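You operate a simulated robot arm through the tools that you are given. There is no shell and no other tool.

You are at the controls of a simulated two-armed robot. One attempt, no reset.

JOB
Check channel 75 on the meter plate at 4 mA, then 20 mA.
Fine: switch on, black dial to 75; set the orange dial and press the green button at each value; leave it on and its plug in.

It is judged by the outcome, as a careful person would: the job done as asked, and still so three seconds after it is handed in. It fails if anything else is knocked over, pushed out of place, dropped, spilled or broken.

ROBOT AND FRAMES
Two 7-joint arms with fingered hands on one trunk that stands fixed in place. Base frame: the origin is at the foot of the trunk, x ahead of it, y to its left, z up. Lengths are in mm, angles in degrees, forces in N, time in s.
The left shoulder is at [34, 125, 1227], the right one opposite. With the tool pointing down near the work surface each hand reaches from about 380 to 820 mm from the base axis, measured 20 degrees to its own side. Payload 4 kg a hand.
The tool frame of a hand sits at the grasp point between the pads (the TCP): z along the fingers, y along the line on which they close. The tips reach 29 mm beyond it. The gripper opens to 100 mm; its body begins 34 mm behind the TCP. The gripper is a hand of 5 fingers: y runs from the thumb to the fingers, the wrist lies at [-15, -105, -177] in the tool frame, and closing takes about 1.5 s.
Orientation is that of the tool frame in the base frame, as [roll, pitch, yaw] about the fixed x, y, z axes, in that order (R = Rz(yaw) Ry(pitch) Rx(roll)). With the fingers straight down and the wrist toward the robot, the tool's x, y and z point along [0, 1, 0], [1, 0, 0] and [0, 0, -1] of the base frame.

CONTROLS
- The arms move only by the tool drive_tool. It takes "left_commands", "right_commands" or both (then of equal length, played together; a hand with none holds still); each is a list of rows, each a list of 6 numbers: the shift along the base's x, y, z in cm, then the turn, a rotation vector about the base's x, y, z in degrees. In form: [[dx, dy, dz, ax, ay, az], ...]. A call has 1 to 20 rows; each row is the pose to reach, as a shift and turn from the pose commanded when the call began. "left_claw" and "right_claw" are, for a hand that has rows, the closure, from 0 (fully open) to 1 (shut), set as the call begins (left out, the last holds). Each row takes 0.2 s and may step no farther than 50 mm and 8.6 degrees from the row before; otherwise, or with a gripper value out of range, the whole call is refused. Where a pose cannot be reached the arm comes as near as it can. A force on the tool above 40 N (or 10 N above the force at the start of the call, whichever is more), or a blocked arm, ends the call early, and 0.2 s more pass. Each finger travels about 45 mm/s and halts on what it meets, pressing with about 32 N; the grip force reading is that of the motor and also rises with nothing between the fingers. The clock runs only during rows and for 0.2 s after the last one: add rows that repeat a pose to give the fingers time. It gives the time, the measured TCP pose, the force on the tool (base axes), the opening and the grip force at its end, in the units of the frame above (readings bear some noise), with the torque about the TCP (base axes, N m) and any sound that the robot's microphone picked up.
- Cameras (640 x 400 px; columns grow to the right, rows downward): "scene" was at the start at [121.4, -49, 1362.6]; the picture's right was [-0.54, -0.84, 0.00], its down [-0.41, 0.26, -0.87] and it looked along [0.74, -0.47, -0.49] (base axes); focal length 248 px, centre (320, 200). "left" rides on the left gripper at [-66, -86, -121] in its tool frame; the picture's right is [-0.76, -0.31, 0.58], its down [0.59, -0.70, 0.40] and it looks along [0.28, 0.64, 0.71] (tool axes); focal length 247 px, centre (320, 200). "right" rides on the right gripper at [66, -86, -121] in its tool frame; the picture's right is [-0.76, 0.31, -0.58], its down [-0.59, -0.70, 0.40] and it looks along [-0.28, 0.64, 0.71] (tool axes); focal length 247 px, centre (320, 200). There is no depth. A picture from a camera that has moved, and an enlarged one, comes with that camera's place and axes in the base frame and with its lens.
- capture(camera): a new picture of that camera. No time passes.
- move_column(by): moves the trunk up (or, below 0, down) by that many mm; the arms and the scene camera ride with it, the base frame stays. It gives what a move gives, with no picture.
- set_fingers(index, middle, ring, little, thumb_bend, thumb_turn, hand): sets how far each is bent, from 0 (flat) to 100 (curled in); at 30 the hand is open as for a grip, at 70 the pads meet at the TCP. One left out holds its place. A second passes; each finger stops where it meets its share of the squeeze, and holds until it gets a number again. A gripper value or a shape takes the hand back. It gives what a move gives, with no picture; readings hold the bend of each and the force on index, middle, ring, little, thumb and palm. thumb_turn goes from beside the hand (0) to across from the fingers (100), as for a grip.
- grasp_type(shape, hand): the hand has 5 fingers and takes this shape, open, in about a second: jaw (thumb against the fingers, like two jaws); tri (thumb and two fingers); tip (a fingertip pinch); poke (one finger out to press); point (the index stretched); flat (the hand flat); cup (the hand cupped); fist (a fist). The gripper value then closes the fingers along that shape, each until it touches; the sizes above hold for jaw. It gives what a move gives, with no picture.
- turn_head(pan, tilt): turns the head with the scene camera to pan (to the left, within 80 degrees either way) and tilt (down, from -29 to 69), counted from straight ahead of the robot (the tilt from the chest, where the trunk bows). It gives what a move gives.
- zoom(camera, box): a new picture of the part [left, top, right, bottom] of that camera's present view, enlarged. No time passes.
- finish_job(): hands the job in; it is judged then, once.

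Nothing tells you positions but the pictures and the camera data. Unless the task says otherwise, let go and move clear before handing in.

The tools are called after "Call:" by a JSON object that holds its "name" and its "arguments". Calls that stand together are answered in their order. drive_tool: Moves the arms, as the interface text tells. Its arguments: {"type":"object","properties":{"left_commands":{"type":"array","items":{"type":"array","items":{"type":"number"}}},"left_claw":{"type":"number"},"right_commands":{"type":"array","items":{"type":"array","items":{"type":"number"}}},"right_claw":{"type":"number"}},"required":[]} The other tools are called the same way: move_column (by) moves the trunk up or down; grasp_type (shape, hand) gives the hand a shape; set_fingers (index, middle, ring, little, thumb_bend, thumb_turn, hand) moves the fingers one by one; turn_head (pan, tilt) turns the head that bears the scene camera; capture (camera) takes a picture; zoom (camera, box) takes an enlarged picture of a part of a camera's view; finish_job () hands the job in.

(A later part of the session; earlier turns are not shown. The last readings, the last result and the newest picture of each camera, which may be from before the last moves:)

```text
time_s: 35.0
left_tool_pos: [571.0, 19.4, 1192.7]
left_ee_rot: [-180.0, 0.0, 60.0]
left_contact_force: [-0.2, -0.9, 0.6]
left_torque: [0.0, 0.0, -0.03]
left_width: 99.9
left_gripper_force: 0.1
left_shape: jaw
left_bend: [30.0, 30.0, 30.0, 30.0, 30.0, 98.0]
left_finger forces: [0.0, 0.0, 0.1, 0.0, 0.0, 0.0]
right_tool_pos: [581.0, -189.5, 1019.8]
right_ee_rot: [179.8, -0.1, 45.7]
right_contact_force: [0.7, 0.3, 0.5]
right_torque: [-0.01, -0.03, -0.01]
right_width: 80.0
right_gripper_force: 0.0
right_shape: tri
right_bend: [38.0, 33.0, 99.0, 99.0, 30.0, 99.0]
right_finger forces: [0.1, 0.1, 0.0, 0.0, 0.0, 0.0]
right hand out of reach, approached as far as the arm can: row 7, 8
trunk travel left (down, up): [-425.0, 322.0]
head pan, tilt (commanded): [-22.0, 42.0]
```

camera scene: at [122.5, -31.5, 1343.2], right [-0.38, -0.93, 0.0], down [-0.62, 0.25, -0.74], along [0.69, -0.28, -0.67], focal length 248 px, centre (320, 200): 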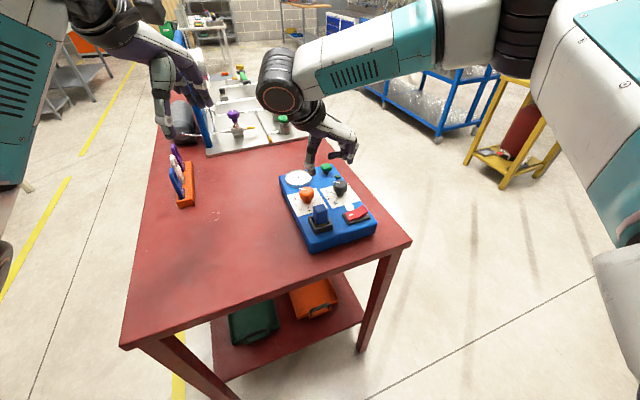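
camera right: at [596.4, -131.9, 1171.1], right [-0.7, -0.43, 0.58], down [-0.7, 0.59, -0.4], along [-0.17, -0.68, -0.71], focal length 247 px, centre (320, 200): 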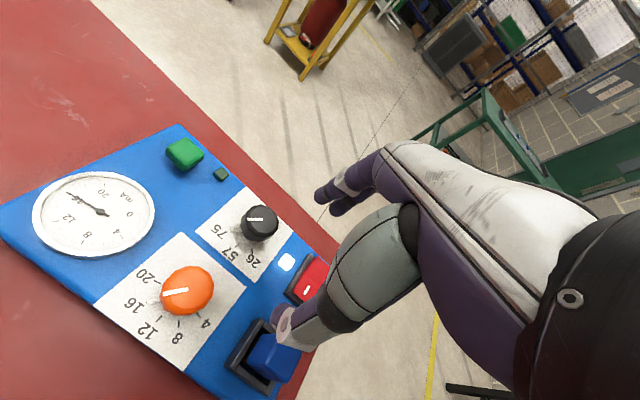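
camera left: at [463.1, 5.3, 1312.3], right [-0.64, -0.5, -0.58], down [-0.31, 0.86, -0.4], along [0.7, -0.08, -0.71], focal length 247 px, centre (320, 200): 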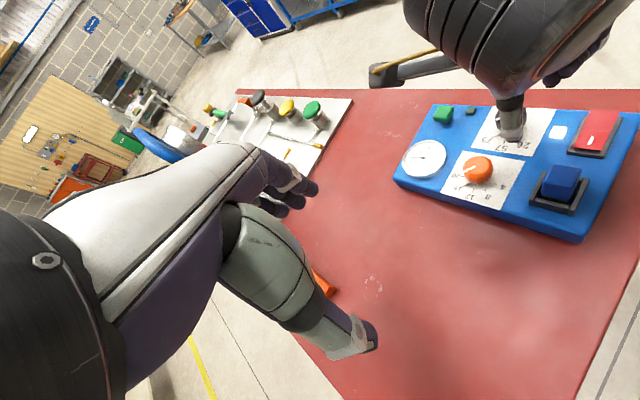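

Call:
{"name": "drive_tool", "arguments": {"right_commands": [[0.2, 0.3, 0, 0, 0, 8], [0.2, 0.7, 0, 0, 0, 16], [0.2, 0.7, 0, 0, 0, 24], [0.2, 0.7, 0, 0, 0, 32], [0.2, 0.7, 0, 0, 0, 40], [0.2, 0.7, 0, 0, 0, 48], [0.2, 0.7, 0, 0, 0, 56], [0.2, 0.7, 0, 0, 0, 64], [0.2, 0.7, 0, 0, 0, 72], [0.2, 0.7, 0, 0, 0, 80], [0.2, 0.7, 0, 0, 0, 88], [0.2, 0.7, 0, 0, 0, 96], [0.2, 0.7, 0, 0, 0, 104], [0.2, 0.7, 0, 0, 0, 112], [0.2, 0.7, 0, 0, 0, 120]]}}

Call:
{"name": "capture", "arguments": {"camera": "scene"}}

Call:
{"name": "capture", "arguments": {"camera": "right"}}

```text
time_s: 38.1
left_tool_pos: [570.8, 18.4, 1191.9]
left_ee_rot: [179.9, 0.0, 60.0]
left_contact_force: [-0.3, 0.2, 0.3]
left_torque: [0.01, 0.0, 0.0]
left_width: 99.7
left_gripper_force: 0.1
left_shape: jaw
left_bend: [30.0, 30.0, 30.0, 30.0, 30.0, 98.0]
left_finger forces: [0.0, 0.0, 0.0, 0.0, 0.0, 0.0]
right_tool_pos: [582.4, -182.6, 1018.5]
right_ee_rot: [179.6, -0.1, 165.7]
right_contact_force: [0.2, -0.2, 0.0]
right_torque: [-0.01, 0.01, -0.01]
right_width: 79.8
right_gripper_force: 0.0
right_shape: tri
right_bend: [38.0, 33.0, 99.0, 99.0, 30.0, 99.0]
right_finger forces: [0.0, 0.0, 0.1, 0.0, 0.1, 0.0]
trunk travel left (down, up): [-425.0, 322.0]
head pan, tilt (commanded): [-22.0, 42.0]
```

```text
taken
camera scene: at [122.7, -31.2, 1343.2], right [-0.38, -0.93, 0.0], down [-0.62, 0.25, -0.74], along [0.69, -0.28, -0.67], focal length 248 px, centre (320, 200)
```

scene: 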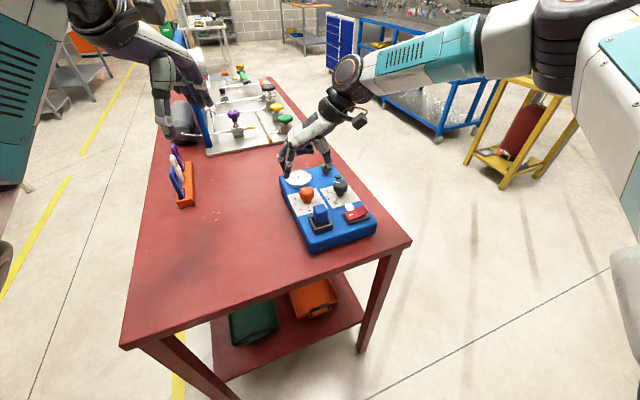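

```text
taken
camera right: at [498.4, -248.2, 1140.6], right [0.81, 0.11, 0.58], down [0.4, -0.82, -0.4], along [0.43, 0.56, -0.71], focal length 247 px, centre (320, 200)
```

right: 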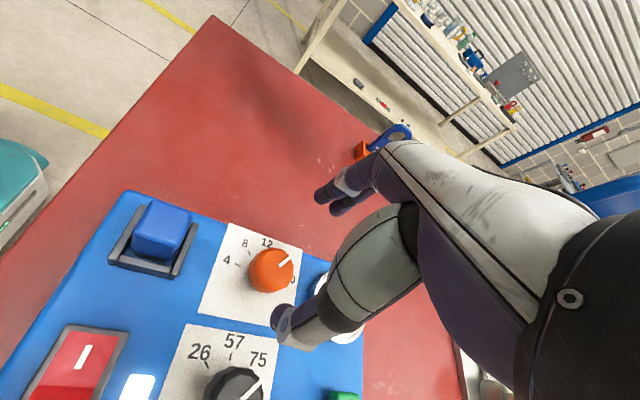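

In this arm posture the wrist can turn from about 54° to 166° over the orange knob, which is plenty. I'll wind back to 80°, pre-close a bit, and check alignment over the knob.

Call:
{"name": "drive_tool", "arguments": {"right_commands": [[0, 0, 0, 0, 0, -7.8], [0, 0, 0, 0, 0, -15.6], [0, 0, 0, 0, 0, -23.4], [0, 0, 0, 0, 0, -31.2], [0, 0, 0, 0, 0, -39], [0, 0, 0, 0, 0, -46.8], [0, 0, 0, 0, 0, -54.6], [0, 0, 0, 0, 0, -62.4], [0, 0, 0, 0, 0, -70.2], [0, 0, 0, 0, 0, -78], [0, 0, 0, 0, 0, -85.8], [0, 0, 0, 0, 0, -85.8]], "right_claw": 0.35}}

Call:
{"name": "zoom", "arguments": {"camera": "right", "box": [200, 150, 360, 310]}}

Call:
{"name": "zoom", "arguments": {"camera": "scene", "box": [270, 135, 390, 235]}}

```text
time_s: 40.8
left_tool_pos: [571.2, 18.7, 1192.0]
left_ee_rot: [-180.0, 0.0, 60.0]
left_contact_force: [-0.3, 1.1, -0.1]
left_torque: [0.0, 0.03, 0.03]
left_width: 99.8
left_gripper_force: 0.1
left_shape: jaw
left_bend: [30.0, 30.0, 30.0, 30.0, 30.0, 98.0]
left_finger forces: [0.0, 0.0, 0.0, 0.0, 0.0, 0.0]
right_tool_pos: [582.3, -181.9, 1020.7]
right_ee_rot: [179.8, 0.0, 79.8]
right_contact_force: [-0.4, 0.5, 0.1]
right_torque: [0.0, -0.02, 0.01]
right_width: 65.3
right_gripper_force: 0.1
right_shape: tri
right_bend: [40.0, 37.0, 99.0, 99.0, 30.0, 99.0]
right_finger forces: [0.0, 0.1, 0.0, 0.0, 0.0, 0.0]
trunk travel left (down, up): [-425.0, 322.0]
head pan, tilt (commanded): [-22.0, 42.0]
```

```text
2.50 times, centred on (280, 230) of right
camera zoom: at [509.4, -100.7, 1141.6], right [0.17, -0.8, 0.58], down [-0.79, -0.46, -0.4], along [0.58, -0.39, -0.71], focal length 617 px, centre (420, 125)
```

zoom: 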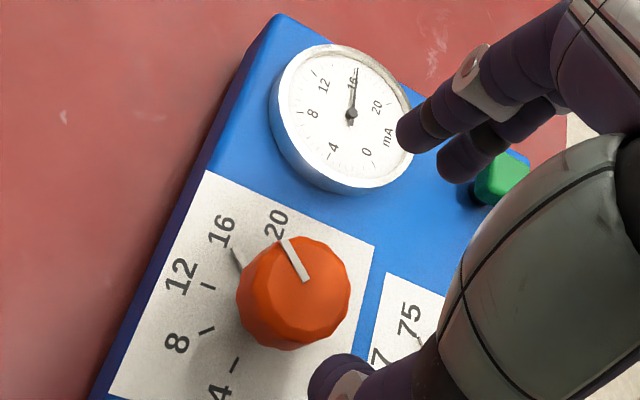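

```text
4.00 times, centred on (330, 185) of scene
camera zoom: at [122.3, -31.6, 1343.2], right [-0.38, -0.93, 0.0], down [-0.62, 0.25, -0.74], along [0.69, -0.28, -0.67], focal length 991 px, centre (280, 260)
```

zoom: 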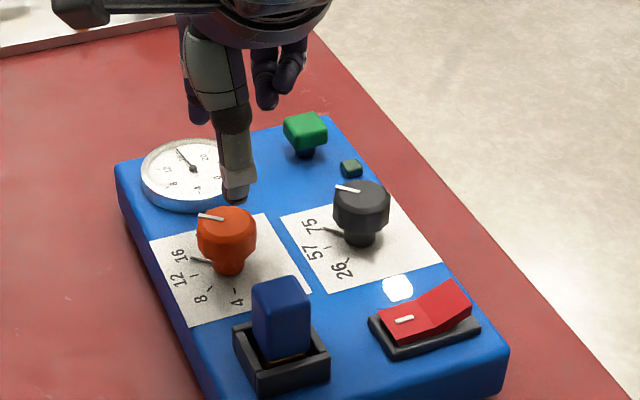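

The orange knob is at about (583.5, −181), almost exactly below the hand, and the needle reads 16. I'll descend and close on it.

Call:
{"name": "drive_tool", "arguments": {"right_commands": [[0.1, -0.05, -2.5, 0, 0, 0], [0.1, -0.05, -5.0, 0, 0, 0], [0.1, -0.05, -6.6, 0, 0, 0], [0.1, -0.05, -7.3, 0, 0, 0], [0.1, -0.05, -7.3, 0, 0, 0]]}}

Call:
{"name": "zoom", "arguments": {"camera": "right", "box": [230, 170, 390, 330]}}

Call:
{"name": "zoom", "arguments": {"camera": "left", "box": [400, 70, 560, 230]}}

Call:
{"name": "zoom", "arguments": {"camera": "scene", "box": [270, 155, 370, 235]}}

```text
time_s: 42.0
left_tool_pos: [570.6, 18.1, 1193.0]
left_ee_rot: [-179.9, 0.0, 60.0]
left_contact_force: [0.5, 0.5, -0.6]
left_torque: [0.02, 0.03, -0.01]
left_width: 99.7
left_gripper_force: 0.2
left_shape: jaw
left_bend: [30.0, 30.0, 30.0, 30.0, 30.0, 98.0]
left_finger forces: [0.0, 0.0, 0.0, 0.0, 0.1, 0.0]
right_tool_pos: [582.4, -183.1, 945.1]
right_ee_rot: [179.7, 0.0, 80.0]
right_contact_force: [-0.2, -0.3, 0.0]
right_torque: [-0.03, 0.03, 0.0]
right_width: 65.2
right_gripper_force: 0.1
right_shape: tri
right_bend: [40.0, 37.0, 99.0, 99.0, 30.0, 99.0]
right_finger forces: [0.0, 0.0, 0.0, 0.0, 0.2, 0.0]
trunk travel left (down, up): [-425.0, 322.0]
head pan, tilt (commanded): [-22.0, 42.0]
```

```text
2.50 times, centred on (310, 250) of right
camera zoom: at [509.9, -101.5, 1067.4], right [0.17, -0.8, 0.58], down [-0.79, -0.46, -0.4], along [0.58, -0.39, -0.71], focal length 617 px, centre (345, 75)
```

zoom: 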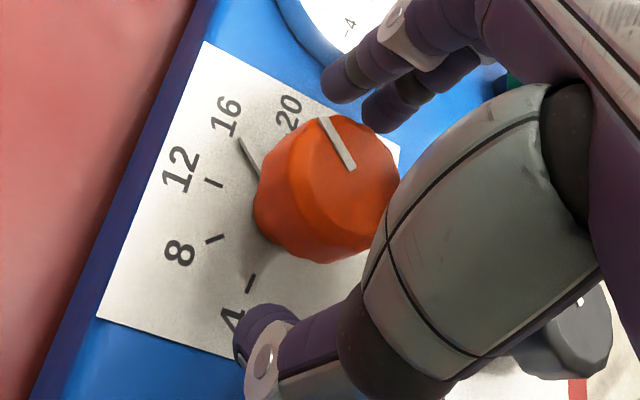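

```text
2.50 times, centred on (480, 150) of left
camera zoom: at [463.0, 5.3, 1312.3], right [-0.64, -0.5, -0.58], down [-0.31, 0.86, -0.4], along [0.7, -0.08, -0.71], focal length 617 px, centre (-80, 325)
```

zoom: 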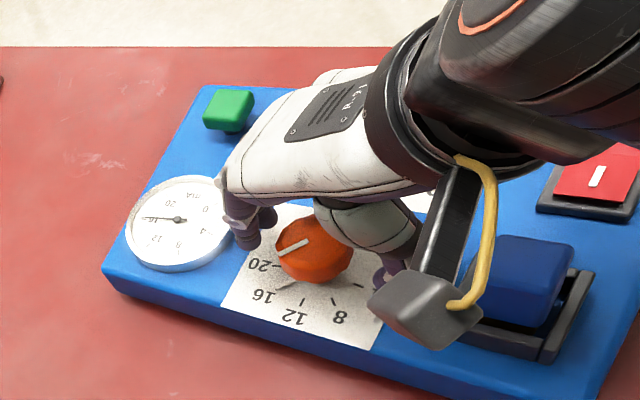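

```text
5.00 times, centred on (320, 195) of scene
camera zoom: at [122.4, -31.6, 1343.2], right [-0.38, -0.93, 0.0], down [-0.62, 0.25, -0.74], along [0.69, -0.28, -0.67], focal length 1239 px, centre (320, 225)
```

zoom: 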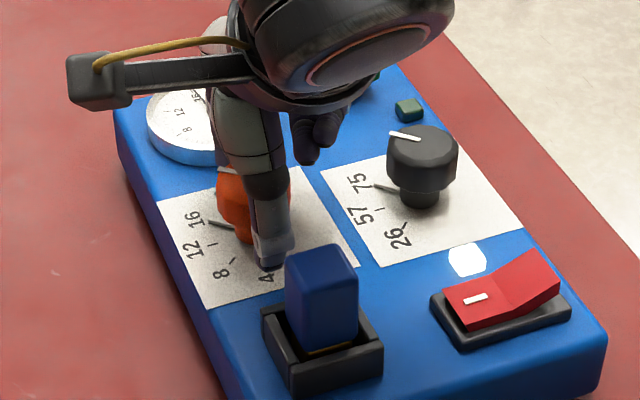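

The alignment is close, so I'll nudge 2 mm toward +y and up 1.5 mm, then close.

Call:
{"name": "drive_tool", "arguments": {"right_commands": [[0.05, 0.2, 0.15, 0, 0, 0], [0.05, 0.2, 0.15, 0, 0, 0]]}}

Call:
{"name": "drive_tool", "arguments": {"right_commands": [[0, 0, 0, 0, 0, 0], [0, 0, 0, 0, 0, 0], [0, 0, 0, 0, 0, 0], [0, 0, 0, 0, 0, 0], [0, 0, 0, 0, 0, 0]], "right_claw": 0.8}}

Call:
{"name": "zoom", "arguments": {"camera": "right", "box": [230, 170, 390, 330]}}

```text
time_s: 42.5
left_tool_pos: [570.0, 18.5, 1191.6]
left_ee_rot: [-179.9, -0.1, 60.0]
left_contact_force: [-0.3, 0.8, 0.7]
left_torque: [0.01, -0.03, 0.01]
left_width: 99.8
left_gripper_force: 0.1
left_shape: jaw
left_bend: [30.0, 30.0, 30.0, 30.0, 30.0, 98.0]
left_finger forces: [0.1, 0.1, 0.1, 0.0, 0.0, 0.1]
right_tool_pos: [583.9, -181.2, 946.3]
right_ee_rot: [179.8, 0.1, 79.8]
right_contact_force: [-0.8, 0.6, 1.1]
right_torque: [-0.04, 0.0, 0.02]
right_width: 65.1
right_gripper_force: 0.0
right_shape: tri
right_bend: [40.0, 37.0, 99.0, 99.0, 30.0, 99.0]
right_finger forces: [0.1, 0.0, 0.0, 0.0, 0.0, 0.1]
trunk travel left (down, up): [-425.0, 322.0]
head pan, tilt (commanded): [-22.0, 42.0]
```

```text
time_s: 43.8
left_tool_pos: [570.6, 18.9, 1191.8]
left_ee_rot: [180.0, -0.1, 60.0]
left_contact_force: [0.3, 0.0, 0.7]
left_torque: [0.02, 0.02, -0.03]
left_width: 99.9
left_gripper_force: 0.1
left_shape: jaw
left_bend: [30.0, 30.0, 30.0, 30.0, 30.0, 98.0]
left_finger forces: [0.0, 0.1, 0.0, 0.1, 0.0, 0.0]
right_tool_pos: [584.3, -181.5, 946.4]
right_ee_rot: [179.6, 0.0, 79.9]
right_contact_force: [1.2, -0.3, 1.0]
right_torque: [0.02, -0.04, 0.0]
right_width: 29.7
right_gripper_force: 31.8
right_shape: tri
right_bend: [75.0, 51.0, 100.0, 100.0, 45.0, 100.0]
right_finger forces: [13.7, 15.0, 0.0, 0.1, 28.3, 0.0]
trunk travel left (down, up): [-425.0, 322.0]
head pan, tilt (commanded): [-22.0, 42.0]
```

```text
2.50 times, centred on (310, 250) of right
camera zoom: at [510.6, -99.5, 1069.2], right [0.17, -0.8, 0.58], down [-0.79, -0.46, -0.4], along [0.58, -0.39, -0.71], focal length 617 px, centre (345, 75)
```

zoom: 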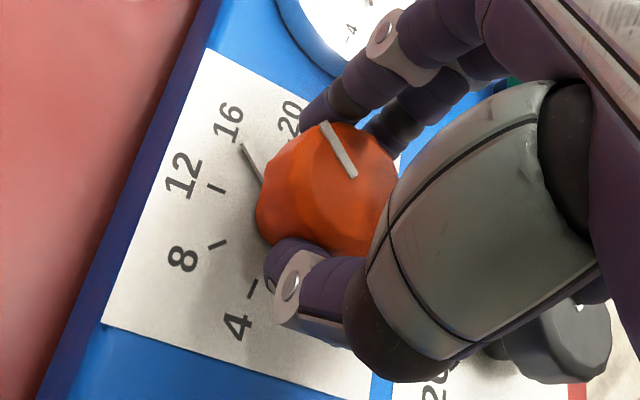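

The index has slipped round the side of the knob (bend 75), so I'll reopen, shift back 3 mm and re-grip.

Call:
{"name": "drive_tool", "arguments": {"right_commands": [[0, 0, 0, 0, 0, 0], [0, 0, 0, 0, 0, 0], [0, 0, 0, 0, 0, 0], [-0.08, -0.3, 0.05, 0, 0, 0], [-0.08, -0.3, 0.05, 0, 0, 0]], "right_claw": 0.35}}

Call:
{"name": "drive_tool", "arguments": {"right_commands": [[0, 0, 0, 0, 0, 0], [0, 0, 0, 0, 0, 0], [0, 0, 0, 0, 0, 0], [0, 0, 0, 0, 0, 0], [0, 0, 0, 0, 0, 0]], "right_claw": 0.8}}

Call:
{"name": "zoom", "arguments": {"camera": "right", "box": [230, 170, 390, 330]}}

```text
time_s: 45.0
left_tool_pos: [570.3, 18.5, 1193.0]
left_ee_rot: [-180.0, 0.1, 60.0]
left_contact_force: [-0.2, 0.0, 0.2]
left_torque: [0.02, 0.0, -0.04]
left_width: 100.1
left_gripper_force: 0.1
left_shape: jaw
left_bend: [30.0, 30.0, 30.0, 30.0, 30.0, 98.0]
left_finger forces: [0.1, 0.0, 0.0, 0.1, 0.1, 0.1]
right_tool_pos: [583.9, -183.7, 949.0]
right_ee_rot: [179.8, 0.0, 80.0]
right_contact_force: [-0.1, -0.7, -0.5]
right_torque: [0.01, 0.0, -0.01]
right_width: 65.0
right_gripper_force: 0.0
right_shape: tri
right_bend: [40.0, 37.0, 99.0, 99.0, 31.0, 99.0]
right_finger forces: [0.0, 0.0, 0.0, 0.0, 0.0, 0.0]
trunk travel left (down, up): [-425.0, 322.0]
head pan, tilt (commanded): [-22.0, 42.0]
```

```text
time_s: 46.1
left_tool_pos: [572.3, 18.2, 1193.4]
left_ee_rot: [-180.0, 0.1, 60.0]
left_contact_force: [0.6, 0.7, 0.9]
left_torque: [-0.03, 0.03, 0.0]
left_width: 99.7
left_gripper_force: 0.0
left_shape: jaw
left_bend: [30.0, 30.0, 30.0, 30.0, 30.0, 98.0]
left_finger forces: [0.0, 0.0, 0.1, 0.1, 0.1, 0.1]
right_tool_pos: [582.7, -184.4, 949.5]
right_ee_rot: [179.8, 0.0, 79.9]
right_contact_force: [0.2, 0.0, -0.1]
right_torque: [-0.05, -0.07, 0.01]
right_width: 30.0
right_gripper_force: 32.3
right_shape: tri
right_bend: [75.0, 53.0, 100.0, 100.0, 45.0, 100.0]
right_finger forces: [14.5, 14.2, 0.1, 0.1, 28.6, 0.0]
trunk travel left (down, up): [-425.0, 322.0]
head pan, tilt (commanded): [-22.0, 42.0]
```

```text
2.50 times, centred on (310, 250) of right
camera zoom: at [510.3, -102.7, 1070.6], right [0.17, -0.8, 0.58], down [-0.79, -0.46, -0.4], along [0.58, -0.39, -0.71], focal length 617 px, centre (345, 75)
```

zoom: 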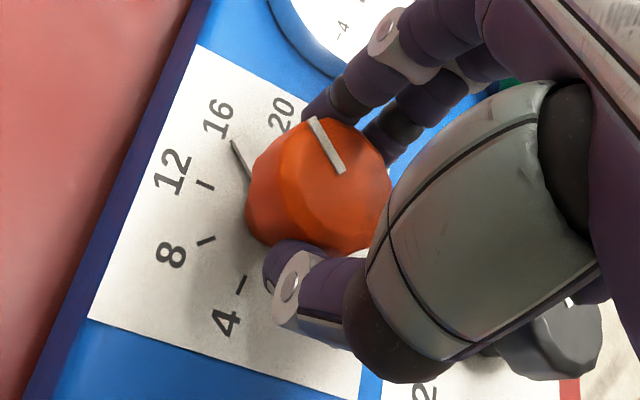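

Call:
{"name": "zoom", "arguments": {"camera": "left", "box": [420, 130, 520, 210]}}

Call:
{"name": "zoom", "arguments": {"camera": "right", "box": [270, 190, 350, 270]}}

Call:
{"name": "zoom", "arguments": {"camera": "scene", "box": [280, 160, 340, 210]}}

```text
5.00 times, centred on (470, 170) of left
camera zoom: at [463.1, 5.3, 1312.2], right [-0.64, -0.5, -0.58], down [-0.31, 0.86, -0.4], along [0.7, -0.08, -0.71], focal length 1235 px, centre (-430, 350)
```

zoom: 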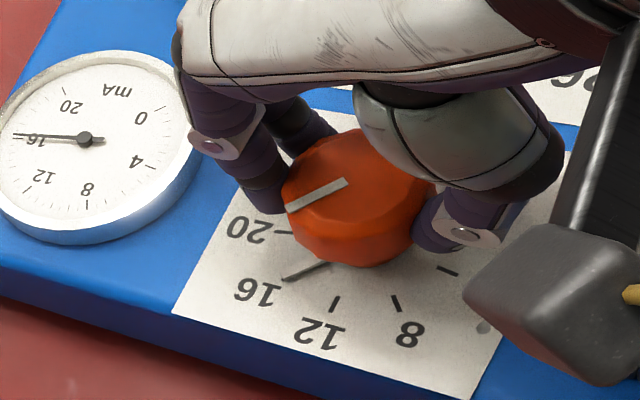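

```text
5.00 times, centred on (310, 230) of right
camera zoom: at [510.3, -102.7, 1070.6], right [0.17, -0.8, 0.58], down [-0.79, -0.46, -0.4], along [0.58, -0.39, -0.71], focal length 1235 px, centre (370, 50)
```

zoom: 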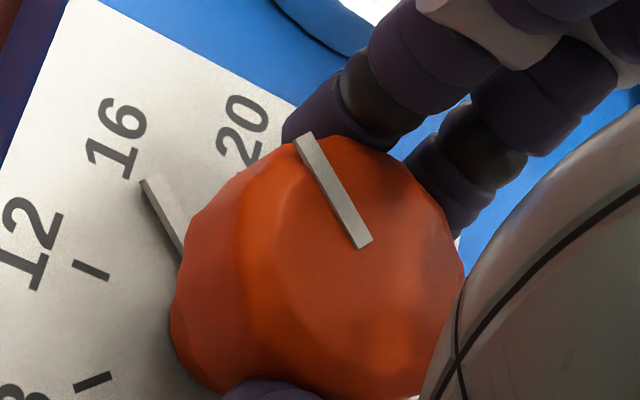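

```text
8.00 times, centred on (310, 185) of scene
camera zoom: at [122.4, -31.6, 1343.2], right [-0.38, -0.93, 0.0], down [-0.62, 0.25, -0.74], along [0.69, -0.28, -0.67], focal length 1982 px, centre (400, 320)
```

zoom: 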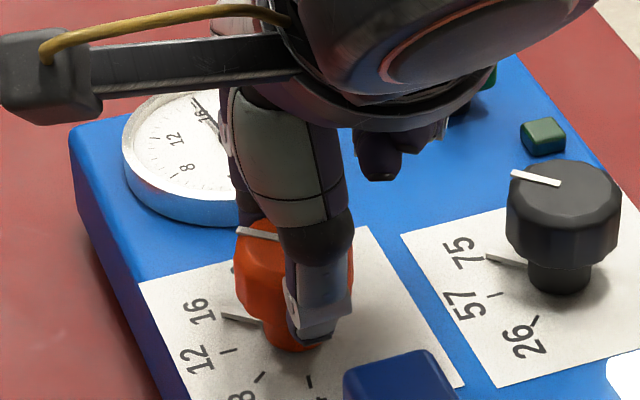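

The grip on the orange knob looks sound in all views. I'll twist counter-clockwise toward 4, starting with +30°.

Call:
{"name": "drive_tool", "arguments": {"right_commands": [[0, 0, 0, 0, 0, 5], [0, 0, 0, 0, 0, 10], [0, 0, 0, 0, 0, 15], [0, 0, 0, 0, 0, 20], [0, 0, 0, 0, 0, 25], [0, 0, 0, 0, 0, 30], [0, 0, 0, 0, 0, 30]]}}

Call:
{"name": "zoom", "arguments": {"camera": "left", "box": [390, 110, 530, 220]}}

Call:
{"name": "zoom", "arguments": {"camera": "right", "box": [230, 170, 390, 330]}}

```text
time_s: 47.8
left_tool_pos: [571.4, 19.1, 1192.8]
left_ee_rot: [180.0, 0.0, 60.0]
left_contact_force: [0.2, 0.4, 1.1]
left_torque: [0.0, -0.01, -0.01]
left_width: 99.9
left_gripper_force: 0.0
left_shape: jaw
left_bend: [30.0, 30.0, 30.0, 30.0, 30.0, 98.0]
left_finger forces: [0.1, 0.0, 0.1, 0.0, 0.0, 0.0]
right_tool_pos: [583.2, -185.1, 948.7]
right_ee_rot: [179.7, -0.1, 110.0]
right_contact_force: [4.3, -0.3, 0.4]
right_torque: [-0.02, -0.11, -0.02]
right_width: 29.6
right_gripper_force: 32.8
right_shape: tri
right_bend: [75.0, 52.0, 100.0, 100.0, 45.0, 100.0]
right_finger forces: [16.0, 16.2, 0.1, 0.0, 28.1, 0.0]
trunk travel left (down, up): [-425.0, 322.0]
head pan, tilt (commanded): [-22.0, 42.0]
```

```text
3.64 times, centred on (460, 165) of left
camera zoom: at [463.6, 5.2, 1312.0], right [-0.64, -0.5, -0.58], down [-0.31, 0.86, -0.4], along [0.7, -0.08, -0.71], focal length 898 px, centre (-189, 327)
```

zoom: 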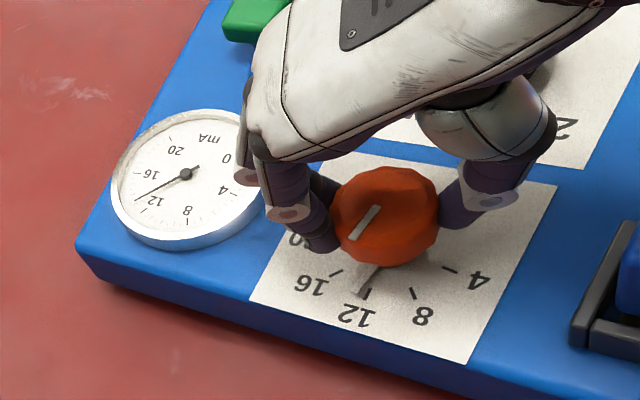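

```text
2.50 times, centred on (310, 250) of right
camera zoom: at [480.8, -150.7, 1070.6], right [0.54, -0.61, 0.58], down [-0.46, -0.79, -0.4], along [0.7, -0.05, -0.71], focal length 617 px, centre (345, 75)
```

zoom: 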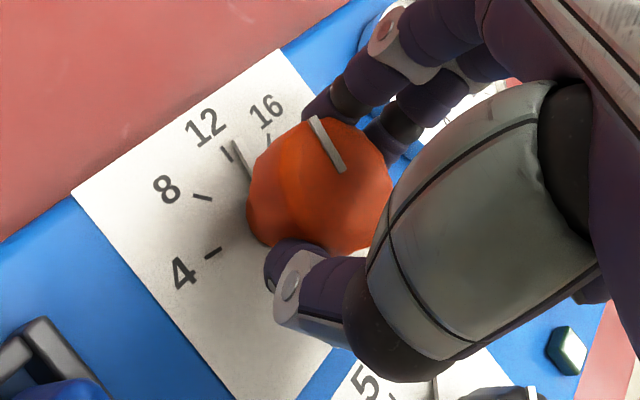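

The knob turns smoothly and the needle follows, now about 13. I'll continue another +45°.

Call:
{"name": "drive_tool", "arguments": {"right_commands": [[0, 0, 0, 0, 0, 5], [0, 0, 0, 0, 0, 10], [0, 0, 0, 0, 0, 15], [0, 0, 0, 0, 0, 20], [0, 0, 0, 0, 0, 25], [0, 0, 0, 0, 0, 30], [0, 0, 0, 0, 0, 35], [0, 0, 0, 0, 0, 40], [0, 0, 0, 0, 0, 45], [0, 0, 0, 0, 0, 50], [0, 0, 0, 0, 0, 50]]}}

Call:
{"name": "zoom", "arguments": {"camera": "left", "box": [390, 110, 530, 220]}}

Call:
{"name": "zoom", "arguments": {"camera": "right", "box": [230, 170, 390, 330]}}

Call:
{"name": "capture", "arguments": {"camera": "scene"}}

```text
time_s: 50.1
left_tool_pos: [574.0, 18.7, 1191.1]
left_ee_rot: [-179.8, 0.1, 60.0]
left_contact_force: [0.6, 0.1, -0.3]
left_torque: [0.02, 0.0, 0.01]
left_width: 99.8
left_gripper_force: 0.2
left_shape: jaw
left_bend: [30.0, 30.0, 30.0, 30.0, 30.0, 98.0]
left_finger forces: [0.0, 0.0, 0.0, 0.0, 0.0, 0.0]
right_tool_pos: [579.2, -182.7, 950.0]
right_ee_rot: [180.0, -0.4, 159.9]
right_contact_force: [13.6, 3.7, -0.1]
right_torque: [0.24, -0.25, -0.02]
right_width: 27.2
right_gripper_force: 32.5
right_shape: tri
right_bend: [75.0, 51.0, 100.0, 100.0, 50.0, 100.0]
right_finger forces: [12.8, 18.2, 0.0, 0.0, 24.5, 0.0]
right hand out of reach, approached as far as the arm can: row 10, 11
trunk travel left (down, up): [-425.0, 322.0]
head pan, tilt (commanded): [-22.0, 42.0]
```

```text
3.64 times, centred on (460, 165) of left
camera zoom: at [466.4, 5.3, 1310.7], right [-0.65, -0.5, -0.58], down [-0.32, 0.86, -0.4], along [0.7, -0.07, -0.71], focal length 898 px, centre (-189, 327)
```

zoom: 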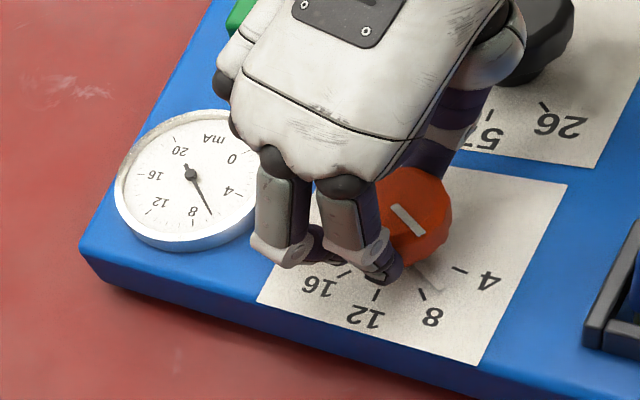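

```text
2.50 times, centred on (310, 250) of right
camera zoom: at [489.1, -240.5, 1072.8], right [0.82, 0.03, 0.57], down [0.31, -0.86, -0.4], along [0.48, 0.51, -0.71], focal length 617 px, centre (345, 75)
```

zoom: 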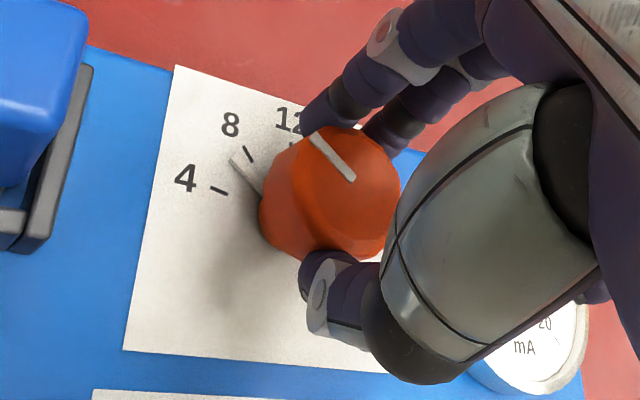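

```text
taken
camera scene: at [125.8, -31.7, 1342.6], right [-0.37, -0.93, 0.0], down [-0.62, 0.25, -0.74], along [0.69, -0.28, -0.67], focal length 248 px, centre (320, 200)
```

scene: 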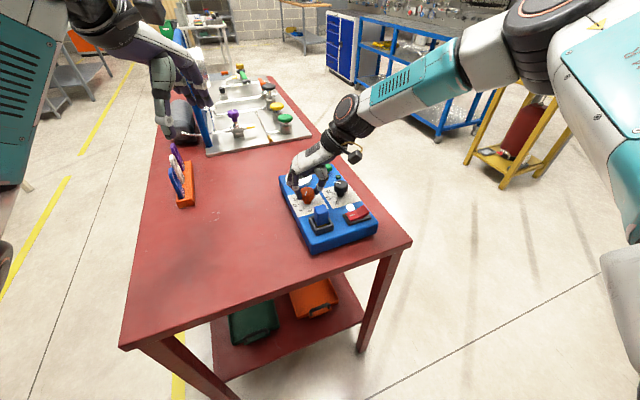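

The needle is at about 7, and the wrist is at its limit near 160°. I'll release, lift, wind back to 105° and re-grip.

Call:
{"name": "drive_tool", "arguments": {"right_commands": [[0, 0, 0, 0, 0, 0], [0, 0, 0, 0, 0, 0], [0, 0, 0, 0, 0, 0], [0, 0, 0, 0, 0, 0], [0.2, 0, 1.5, 0, 0, 0], [0.4, 0, 4.0, 0, 0, 0], [0.4, 0, 4.0, 0, 0, -8], [0.4, 0, 4.0, 0, 0, -16], [0.4, 0, 4.0, 0, 0, -24], [0.4, 0, 4.0, 0, 0, -32], [0.4, 0, 4.0, 0, 0, -40], [0.4, -0.1, 4.0, 0, 0, -48], [0.4, -0.1, 4.0, 0, 0, -55], [0.4, -0.1, 4.0, 0, 0, -55]], "right_claw": 0.35}}

Call:
{"name": "zoom", "arguments": {"camera": "left", "box": [390, 110, 530, 220]}}

Call:
{"name": "zoom", "arguments": {"camera": "right", "box": [200, 150, 360, 310]}}

```text
time_s: 53.1
left_tool_pos: [570.4, 19.1, 1192.1]
left_ee_rot: [-179.9, -0.1, 59.9]
left_contact_force: [-0.5, 1.1, 0.4]
left_torque: [-0.05, -0.01, 0.01]
left_width: 100.0
left_gripper_force: 0.0
left_shape: jaw
left_bend: [30.0, 30.0, 30.0, 30.0, 30.0, 98.0]
left_finger forces: [0.0, 0.0, 0.0, 0.1, 0.0, 0.0]
right_tool_pos: [581.5, -183.9, 993.1]
right_ee_rot: [179.7, 0.0, 104.9]
right_contact_force: [-0.1, 0.2, -0.4]
right_torque: [0.0, 0.0, 0.0]
right_width: 64.6
right_gripper_force: 0.0
right_shape: tri
right_bend: [40.0, 37.0, 99.0, 99.0, 30.0, 99.0]
right_finger forces: [0.1, 0.0, 0.0, 0.0, 0.1, 0.0]
right hand out of reach, approached as far as the arm can: row 12
trunk travel left (down, up): [-425.0, 322.0]
head pan, tilt (commanded): [-22.0, 42.0]
```

```text
3.64 times, centred on (460, 165) of left
camera zoom: at [463.1, 5.8, 1312.2], right [-0.64, -0.5, -0.58], down [-0.31, 0.86, -0.4], along [0.7, -0.08, -0.71], focal length 898 px, centre (-189, 327)
```

zoom: 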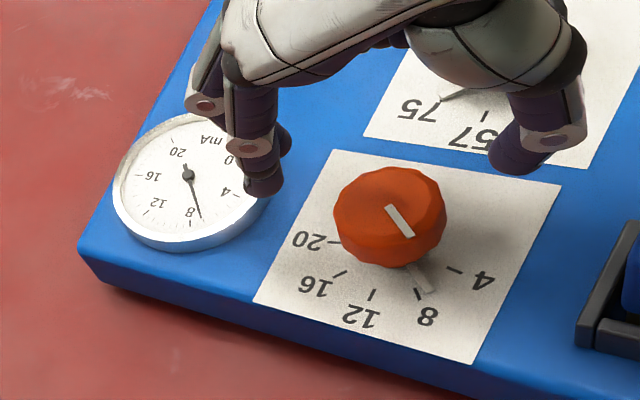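

```text
2.50 times, centred on (280, 230) of right
camera zoom: at [481.7, -141.1, 1115.4], right [0.49, -0.65, 0.58], down [-0.53, -0.75, -0.4], along [0.7, -0.11, -0.71], focal length 617 px, centre (420, 125)
```

zoom: 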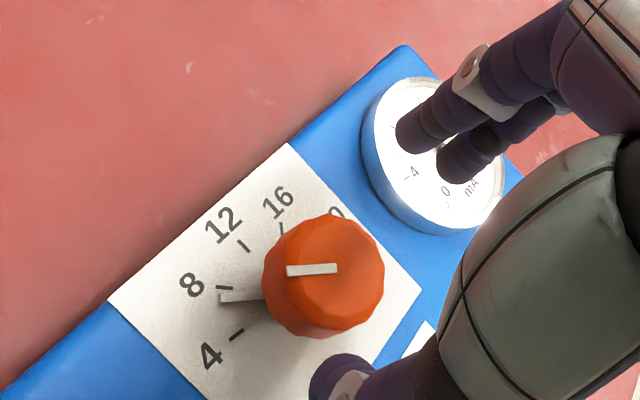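

After release the dial sits at about 7.6. I'll descend at 105°, re-grip and turn the remaining ~36° toward 4.

Call:
{"name": "drive_tool", "arguments": {"right_commands": [[0.15, 0, -2, 0, 0, 0], [0.15, 0, -4, 0, 0, 0], [0.15, 0, -4.5, 0, 0, 0], [0.15, 0, -4.5, 0, 0, 0]]}}

Call:
{"name": "drive_tool", "arguments": {"right_commands": [[0, 0, 0, 0, 0, 0], [0, 0, 0, 0, 0, 0], [0, 0, 0, 0, 0, 0], [0, 0, 0, 0, 0, 0], [0, 0, 0, 0, 0, 0]], "right_claw": 0.8}}

Call:
{"name": "zoom", "arguments": {"camera": "left", "box": [390, 110, 530, 220]}}

Call:
{"name": "zoom", "arguments": {"camera": "right", "box": [230, 170, 390, 330]}}

```text
time_s: 54.1
left_tool_pos: [570.4, 17.9, 1192.3]
left_ee_rot: [-179.9, 0.0, 60.0]
left_contact_force: [0.8, 0.8, 0.4]
left_torque: [0.01, -0.02, 0.02]
left_width: 99.7
left_gripper_force: 0.0
left_shape: jaw
left_bend: [30.0, 30.0, 30.0, 30.0, 30.0, 98.0]
left_finger forces: [0.0, 0.0, 0.0, 0.0, 0.0, 0.0]
right_tool_pos: [582.8, -183.7, 947.3]
right_ee_rot: [179.8, -0.1, 104.9]
right_contact_force: [-0.2, 0.0, 0.0]
right_torque: [0.0, -0.03, -0.02]
right_width: 64.8
right_gripper_force: 0.1
right_shape: tri
right_bend: [40.0, 37.0, 99.0, 99.0, 30.0, 99.0]
right_finger forces: [0.0, 0.0, 0.0, 0.0, 0.0, 0.1]
trunk travel left (down, up): [-425.0, 322.0]
head pan, tilt (commanded): [-22.0, 42.0]
```

```text
time_s: 55.4
left_tool_pos: [570.8, 20.5, 1192.2]
left_ee_rot: [-179.9, 0.0, 60.0]
left_contact_force: [-0.6, 0.6, -0.4]
left_torque: [-0.01, -0.03, 0.01]
left_width: 99.9
left_gripper_force: 0.2
left_shape: jaw
left_bend: [30.0, 30.0, 30.0, 30.0, 30.0, 98.0]
left_finger forces: [0.0, 0.1, 0.0, 0.0, 0.0, 0.0]
right_tool_pos: [583.2, -184.1, 949.0]
right_ee_rot: [179.8, 0.0, 104.9]
right_contact_force: [0.3, -0.4, -0.2]
right_torque: [0.0, 0.03, 0.0]
right_width: 29.8
right_gripper_force: 32.2
right_shape: tri
right_bend: [75.0, 54.0, 100.0, 100.0, 45.0, 100.0]
right_finger forces: [14.5, 13.9, 0.0, 0.0, 28.5, 0.0]
trunk travel left (down, up): [-425.0, 322.0]
head pan, tilt (commanded): [-22.0, 42.0]
```

```text
3.64 times, centred on (460, 165) of left
camera zoom: at [463.1, 5.3, 1312.2], right [-0.64, -0.5, -0.58], down [-0.31, 0.86, -0.4], along [0.7, -0.08, -0.71], focal length 898 px, centre (-189, 327)
```

zoom: 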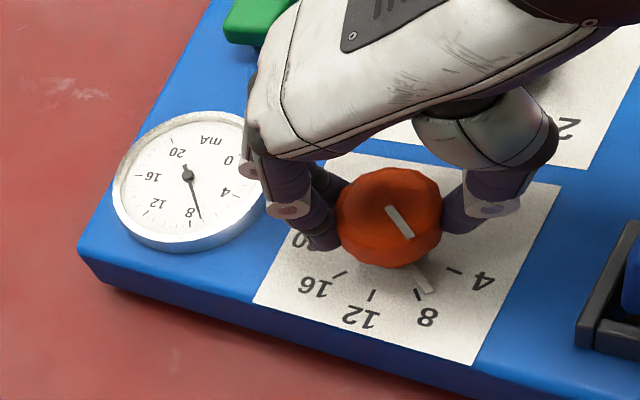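

```text
2.50 times, centred on (310, 250) of right
camera zoom: at [483.4, -141.2, 1070.5], right [0.49, -0.65, 0.58], down [-0.53, -0.75, -0.4], along [0.7, -0.11, -0.71], focal length 617 px, centre (345, 75)
```

zoom: 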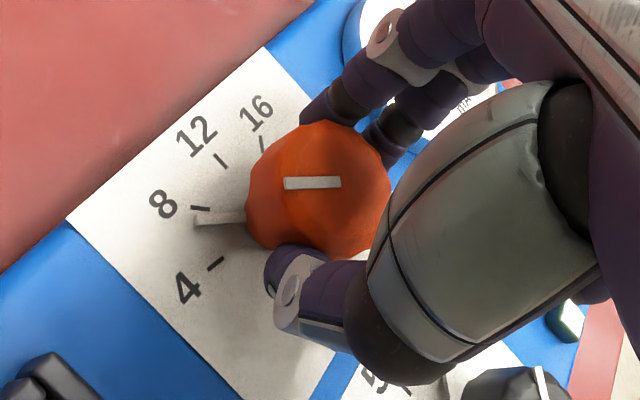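

Call:
{"name": "drive_tool", "arguments": {"right_commands": [[0, 0, 0, 0, 0, 5], [0, 0, 0, 0, 0, 10], [0, 0, 0, 0, 0, 15], [0, 0, 0, 0, 0, 20], [0, 0, 0, 0, 0, 25], [0, 0, 0, 0, 0, 30], [0, 0, 0, 0, 0, 33], [0, 0, 0, 0, 0, 33]]}}

Call:
{"name": "zoom", "arguments": {"camera": "left", "box": [390, 110, 530, 220]}}

Call:
{"name": "zoom", "arguments": {"camera": "right", "box": [230, 170, 390, 330]}}

Call:
{"name": "zoom", "arguments": {"camera": "left", "box": [395, 130, 455, 190]}}

```text
time_s: 57.1
left_tool_pos: [570.5, 19.2, 1192.9]
left_ee_rot: [180.0, 0.0, 60.1]
left_contact_force: [-0.8, 0.3, 0.3]
left_torque: [0.0, 0.0, 0.02]
left_width: 99.8
left_gripper_force: 0.0
left_shape: jaw
left_bend: [30.0, 30.0, 30.0, 30.0, 30.0, 98.0]
left_finger forces: [0.0, 0.1, 0.1, 0.1, 0.0, 0.1]
right_tool_pos: [583.1, -185.1, 947.7]
right_ee_rot: [179.7, 0.0, 137.9]
right_contact_force: [4.6, 2.5, 3.7]
right_torque: [0.15, -0.15, -0.07]
right_width: 29.4
right_gripper_force: 31.6
right_shape: tri
right_bend: [49.0, 54.0, 100.0, 100.0, 45.0, 100.0]
right_finger forces: [17.5, 16.4, 0.0, 0.1, 28.5, 0.1]
trunk travel left (down, up): [-425.0, 322.0]
head pan, tilt (commanded): [-22.0, 42.0]
```

```text
3.64 times, centred on (460, 165) of left
camera zoom: at [463.2, 5.8, 1312.3], right [-0.64, -0.5, -0.58], down [-0.31, 0.86, -0.4], along [0.7, -0.08, -0.71], focal length 898 px, centre (-189, 327)
```

zoom: 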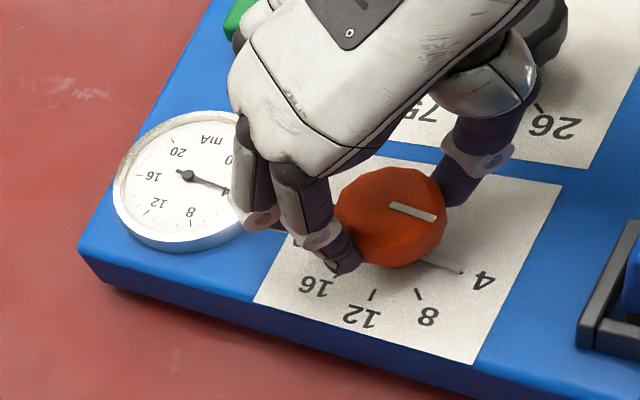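

```text
2.50 times, centred on (310, 250) of right
camera zoom: at [477.8, -203.1, 1070.2], right [0.77, -0.28, 0.58], down [-0.03, -0.91, -0.4], along [0.64, 0.29, -0.71], focal length 617 px, centre (345, 75)
```

zoom: 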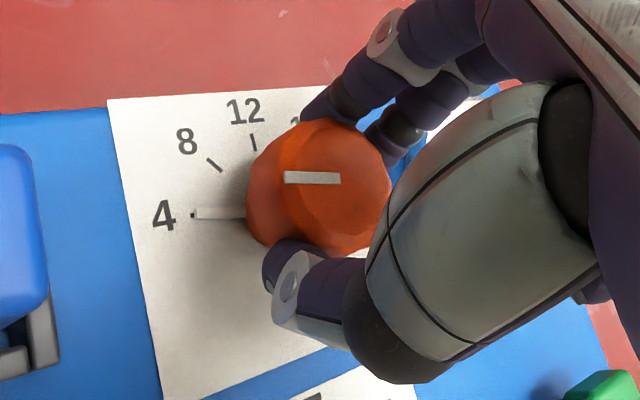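

```text
6.67 times, centred on (425, 160) of left
camera zoom: at [463.2, 5.8, 1312.3], right [-0.64, -0.5, -0.58], down [-0.31, 0.86, -0.4], along [0.7, -0.08, -0.71], focal length 1646 px, centre (-380, 467)
```

zoom: 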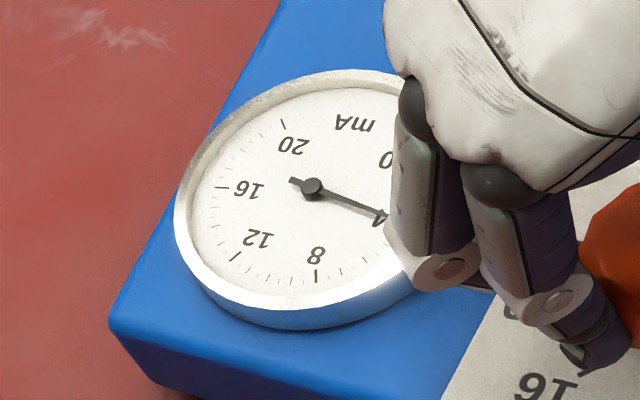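

The pointer lies on the 4 tick and the needle reads about 4. I'll release and lift, then check precisely.

Call:
{"name": "drive_tool", "arguments": {"right_commands": [[0, 0, 0, 0, 0, 0], [0, 0, 0, 0, 0, 0], [0, 0, 0, 0, 0, 0], [0, 0, 0, 0, 0, 0], [0, 0, 1.5, 0, 0, 0], [0, 0, 4.0, 0, 0, 0], [0, 0, 7.0, 0, 0, 0], [0, 0, 7.0, 0, 0, 0]], "right_claw": 0.35}}

Call:
{"name": "zoom", "arguments": {"camera": "right", "box": [180, 150, 340, 310]}}

Call:
{"name": "zoom", "arguments": {"camera": "left", "box": [390, 110, 530, 220]}}

Call:
{"name": "zoom", "arguments": {"camera": "scene", "box": [270, 155, 390, 255]}}

Call:
{"name": "zoom", "arguments": {"camera": "left", "box": [395, 130, 455, 190]}}

```text
time_s: 59.0
left_tool_pos: [571.3, 19.7, 1192.6]
left_ee_rot: [-180.0, 0.0, 60.0]
left_contact_force: [0.0, -0.2, 0.2]
left_torque: [-0.01, 0.0, -0.01]
left_width: 99.9
left_gripper_force: 0.1
left_shape: jaw
left_bend: [30.0, 30.0, 30.0, 30.0, 30.0, 98.0]
left_finger forces: [0.0, 0.1, 0.0, 0.1, 0.0, 0.1]
right_tool_pos: [582.1, -187.7, 1018.4]
right_ee_rot: [179.7, 0.0, 137.9]
right_contact_force: [0.5, 0.5, -0.4]
right_torque: [0.0, -0.01, -0.03]
right_width: 64.6
right_gripper_force: 0.1
right_shape: tri
right_bend: [40.0, 37.0, 99.0, 100.0, 30.0, 99.0]
right_finger forces: [0.1, 0.1, 0.1, 0.0, 0.0, 0.0]
trunk travel left (down, up): [-425.0, 322.0]
head pan, tilt (commanded): [-22.0, 42.0]
```

```text
2.50 times, centred on (260, 230) of right
camera zoom: at [476.7, -206.5, 1140.0], right [0.77, -0.28, 0.58], down [-0.03, -0.92, -0.4], along [0.64, 0.29, -0.71], focal length 617 px, centre (470, 125)
```

zoom: 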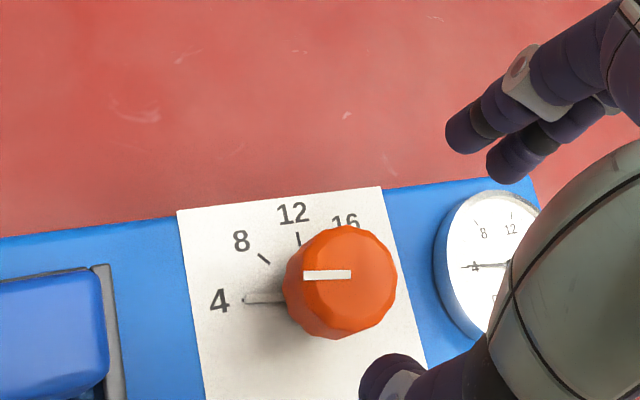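

```text
3.64 times, centred on (460, 165) of left
camera zoom: at [463.4, 5.4, 1312.1], right [-0.64, -0.5, -0.58], down [-0.31, 0.86, -0.4], along [0.7, -0.08, -0.71], focal length 898 px, centre (-189, 327)
```

zoom: 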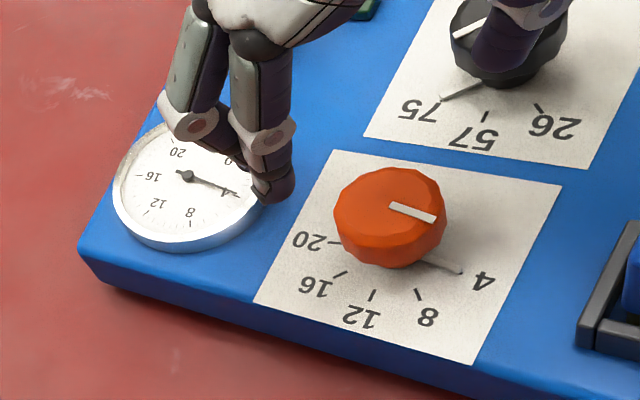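

```text
4.00 times, centred on (330, 205) of scene
camera zoom: at [122.7, -31.5, 1343.1], right [-0.37, -0.93, 0.0], down [-0.62, 0.25, -0.74], along [0.69, -0.28, -0.67], focal length 991 px, centre (280, 180)
```

zoom: 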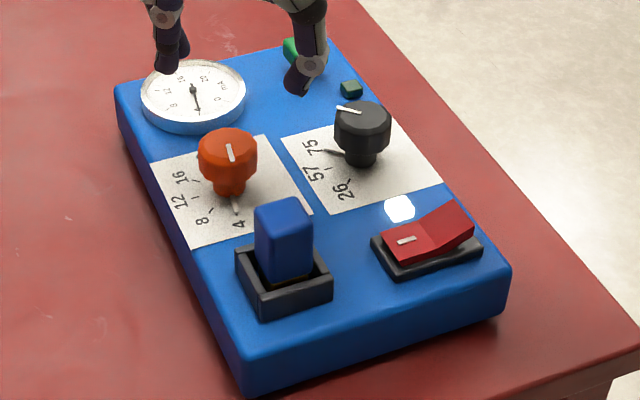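

```text
6.67 times, centred on (425, 160) of left
camera zoom: at [463.4, 5.4, 1312.1], right [-0.64, -0.5, -0.58], down [-0.31, 0.86, -0.4], along [0.7, -0.08, -0.71], focal length 1646 px, centre (-380, 467)
```

zoom: 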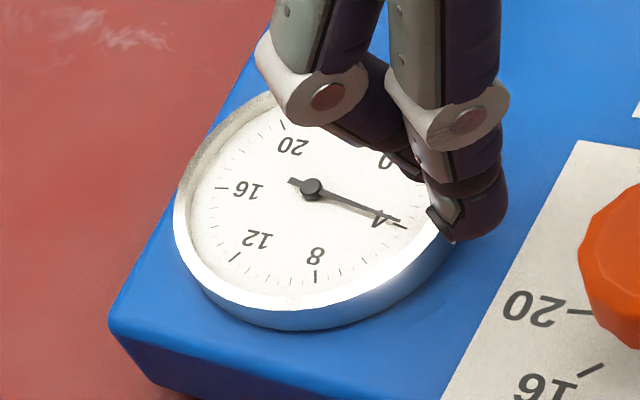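

Call:
{"name": "zoom", "arguments": {"camera": "right", "box": [230, 240, 270, 280]}}

Call:
{"name": "zoom", "arguments": {"camera": "right", "box": [300, 220, 360, 280]}}

Call:
{"name": "zoom", "arguments": {"camera": "left", "box": [415, 145, 445, 175]}}

```text
10.00 times, centred on (250, 260) of right
camera zoom: at [476.7, -206.5, 1140.0], right [0.77, -0.28, 0.58], down [-0.03, -0.92, -0.4], along [0.64, 0.29, -0.71], focal length 2470 px, centre (1020, -400)
```

zoom: 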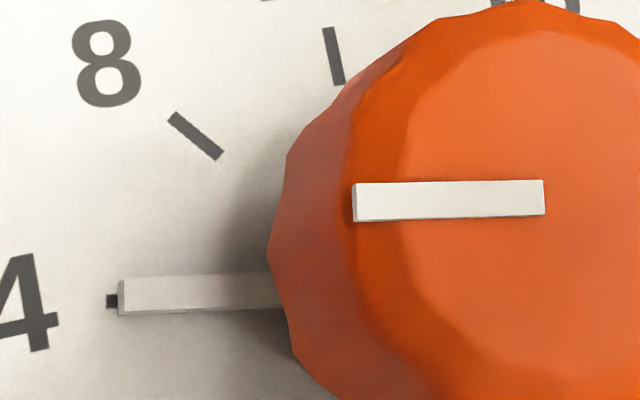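

```text
6.67 times, centred on (330, 250) of right
camera zoom: at [476.7, -206.5, 1140.0], right [0.77, -0.28, 0.58], down [-0.03, -0.92, -0.4], along [0.64, 0.29, -0.71], focal length 1646 px, centre (253, -133)
```

zoom: 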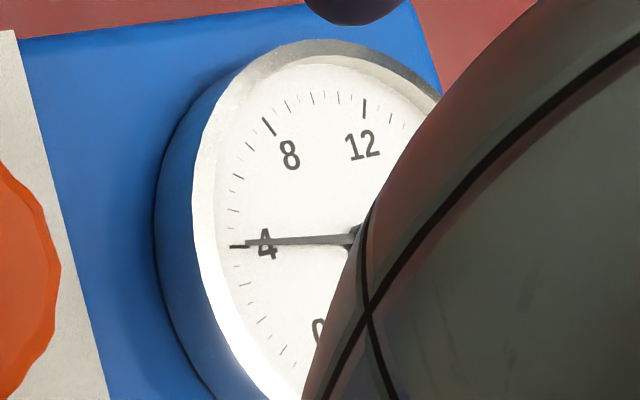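

```text
13.33 times, centred on (430, 160) of left
camera zoom: at [463.4, 5.4, 1312.1], right [-0.64, -0.5, -0.58], down [-0.31, 0.86, -0.4], along [0.7, -0.08, -0.71], focal length 3293 px, centre (-1147, 733)
```

zoom: 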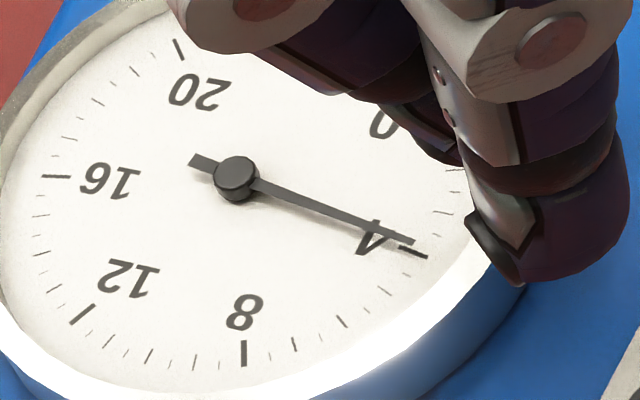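

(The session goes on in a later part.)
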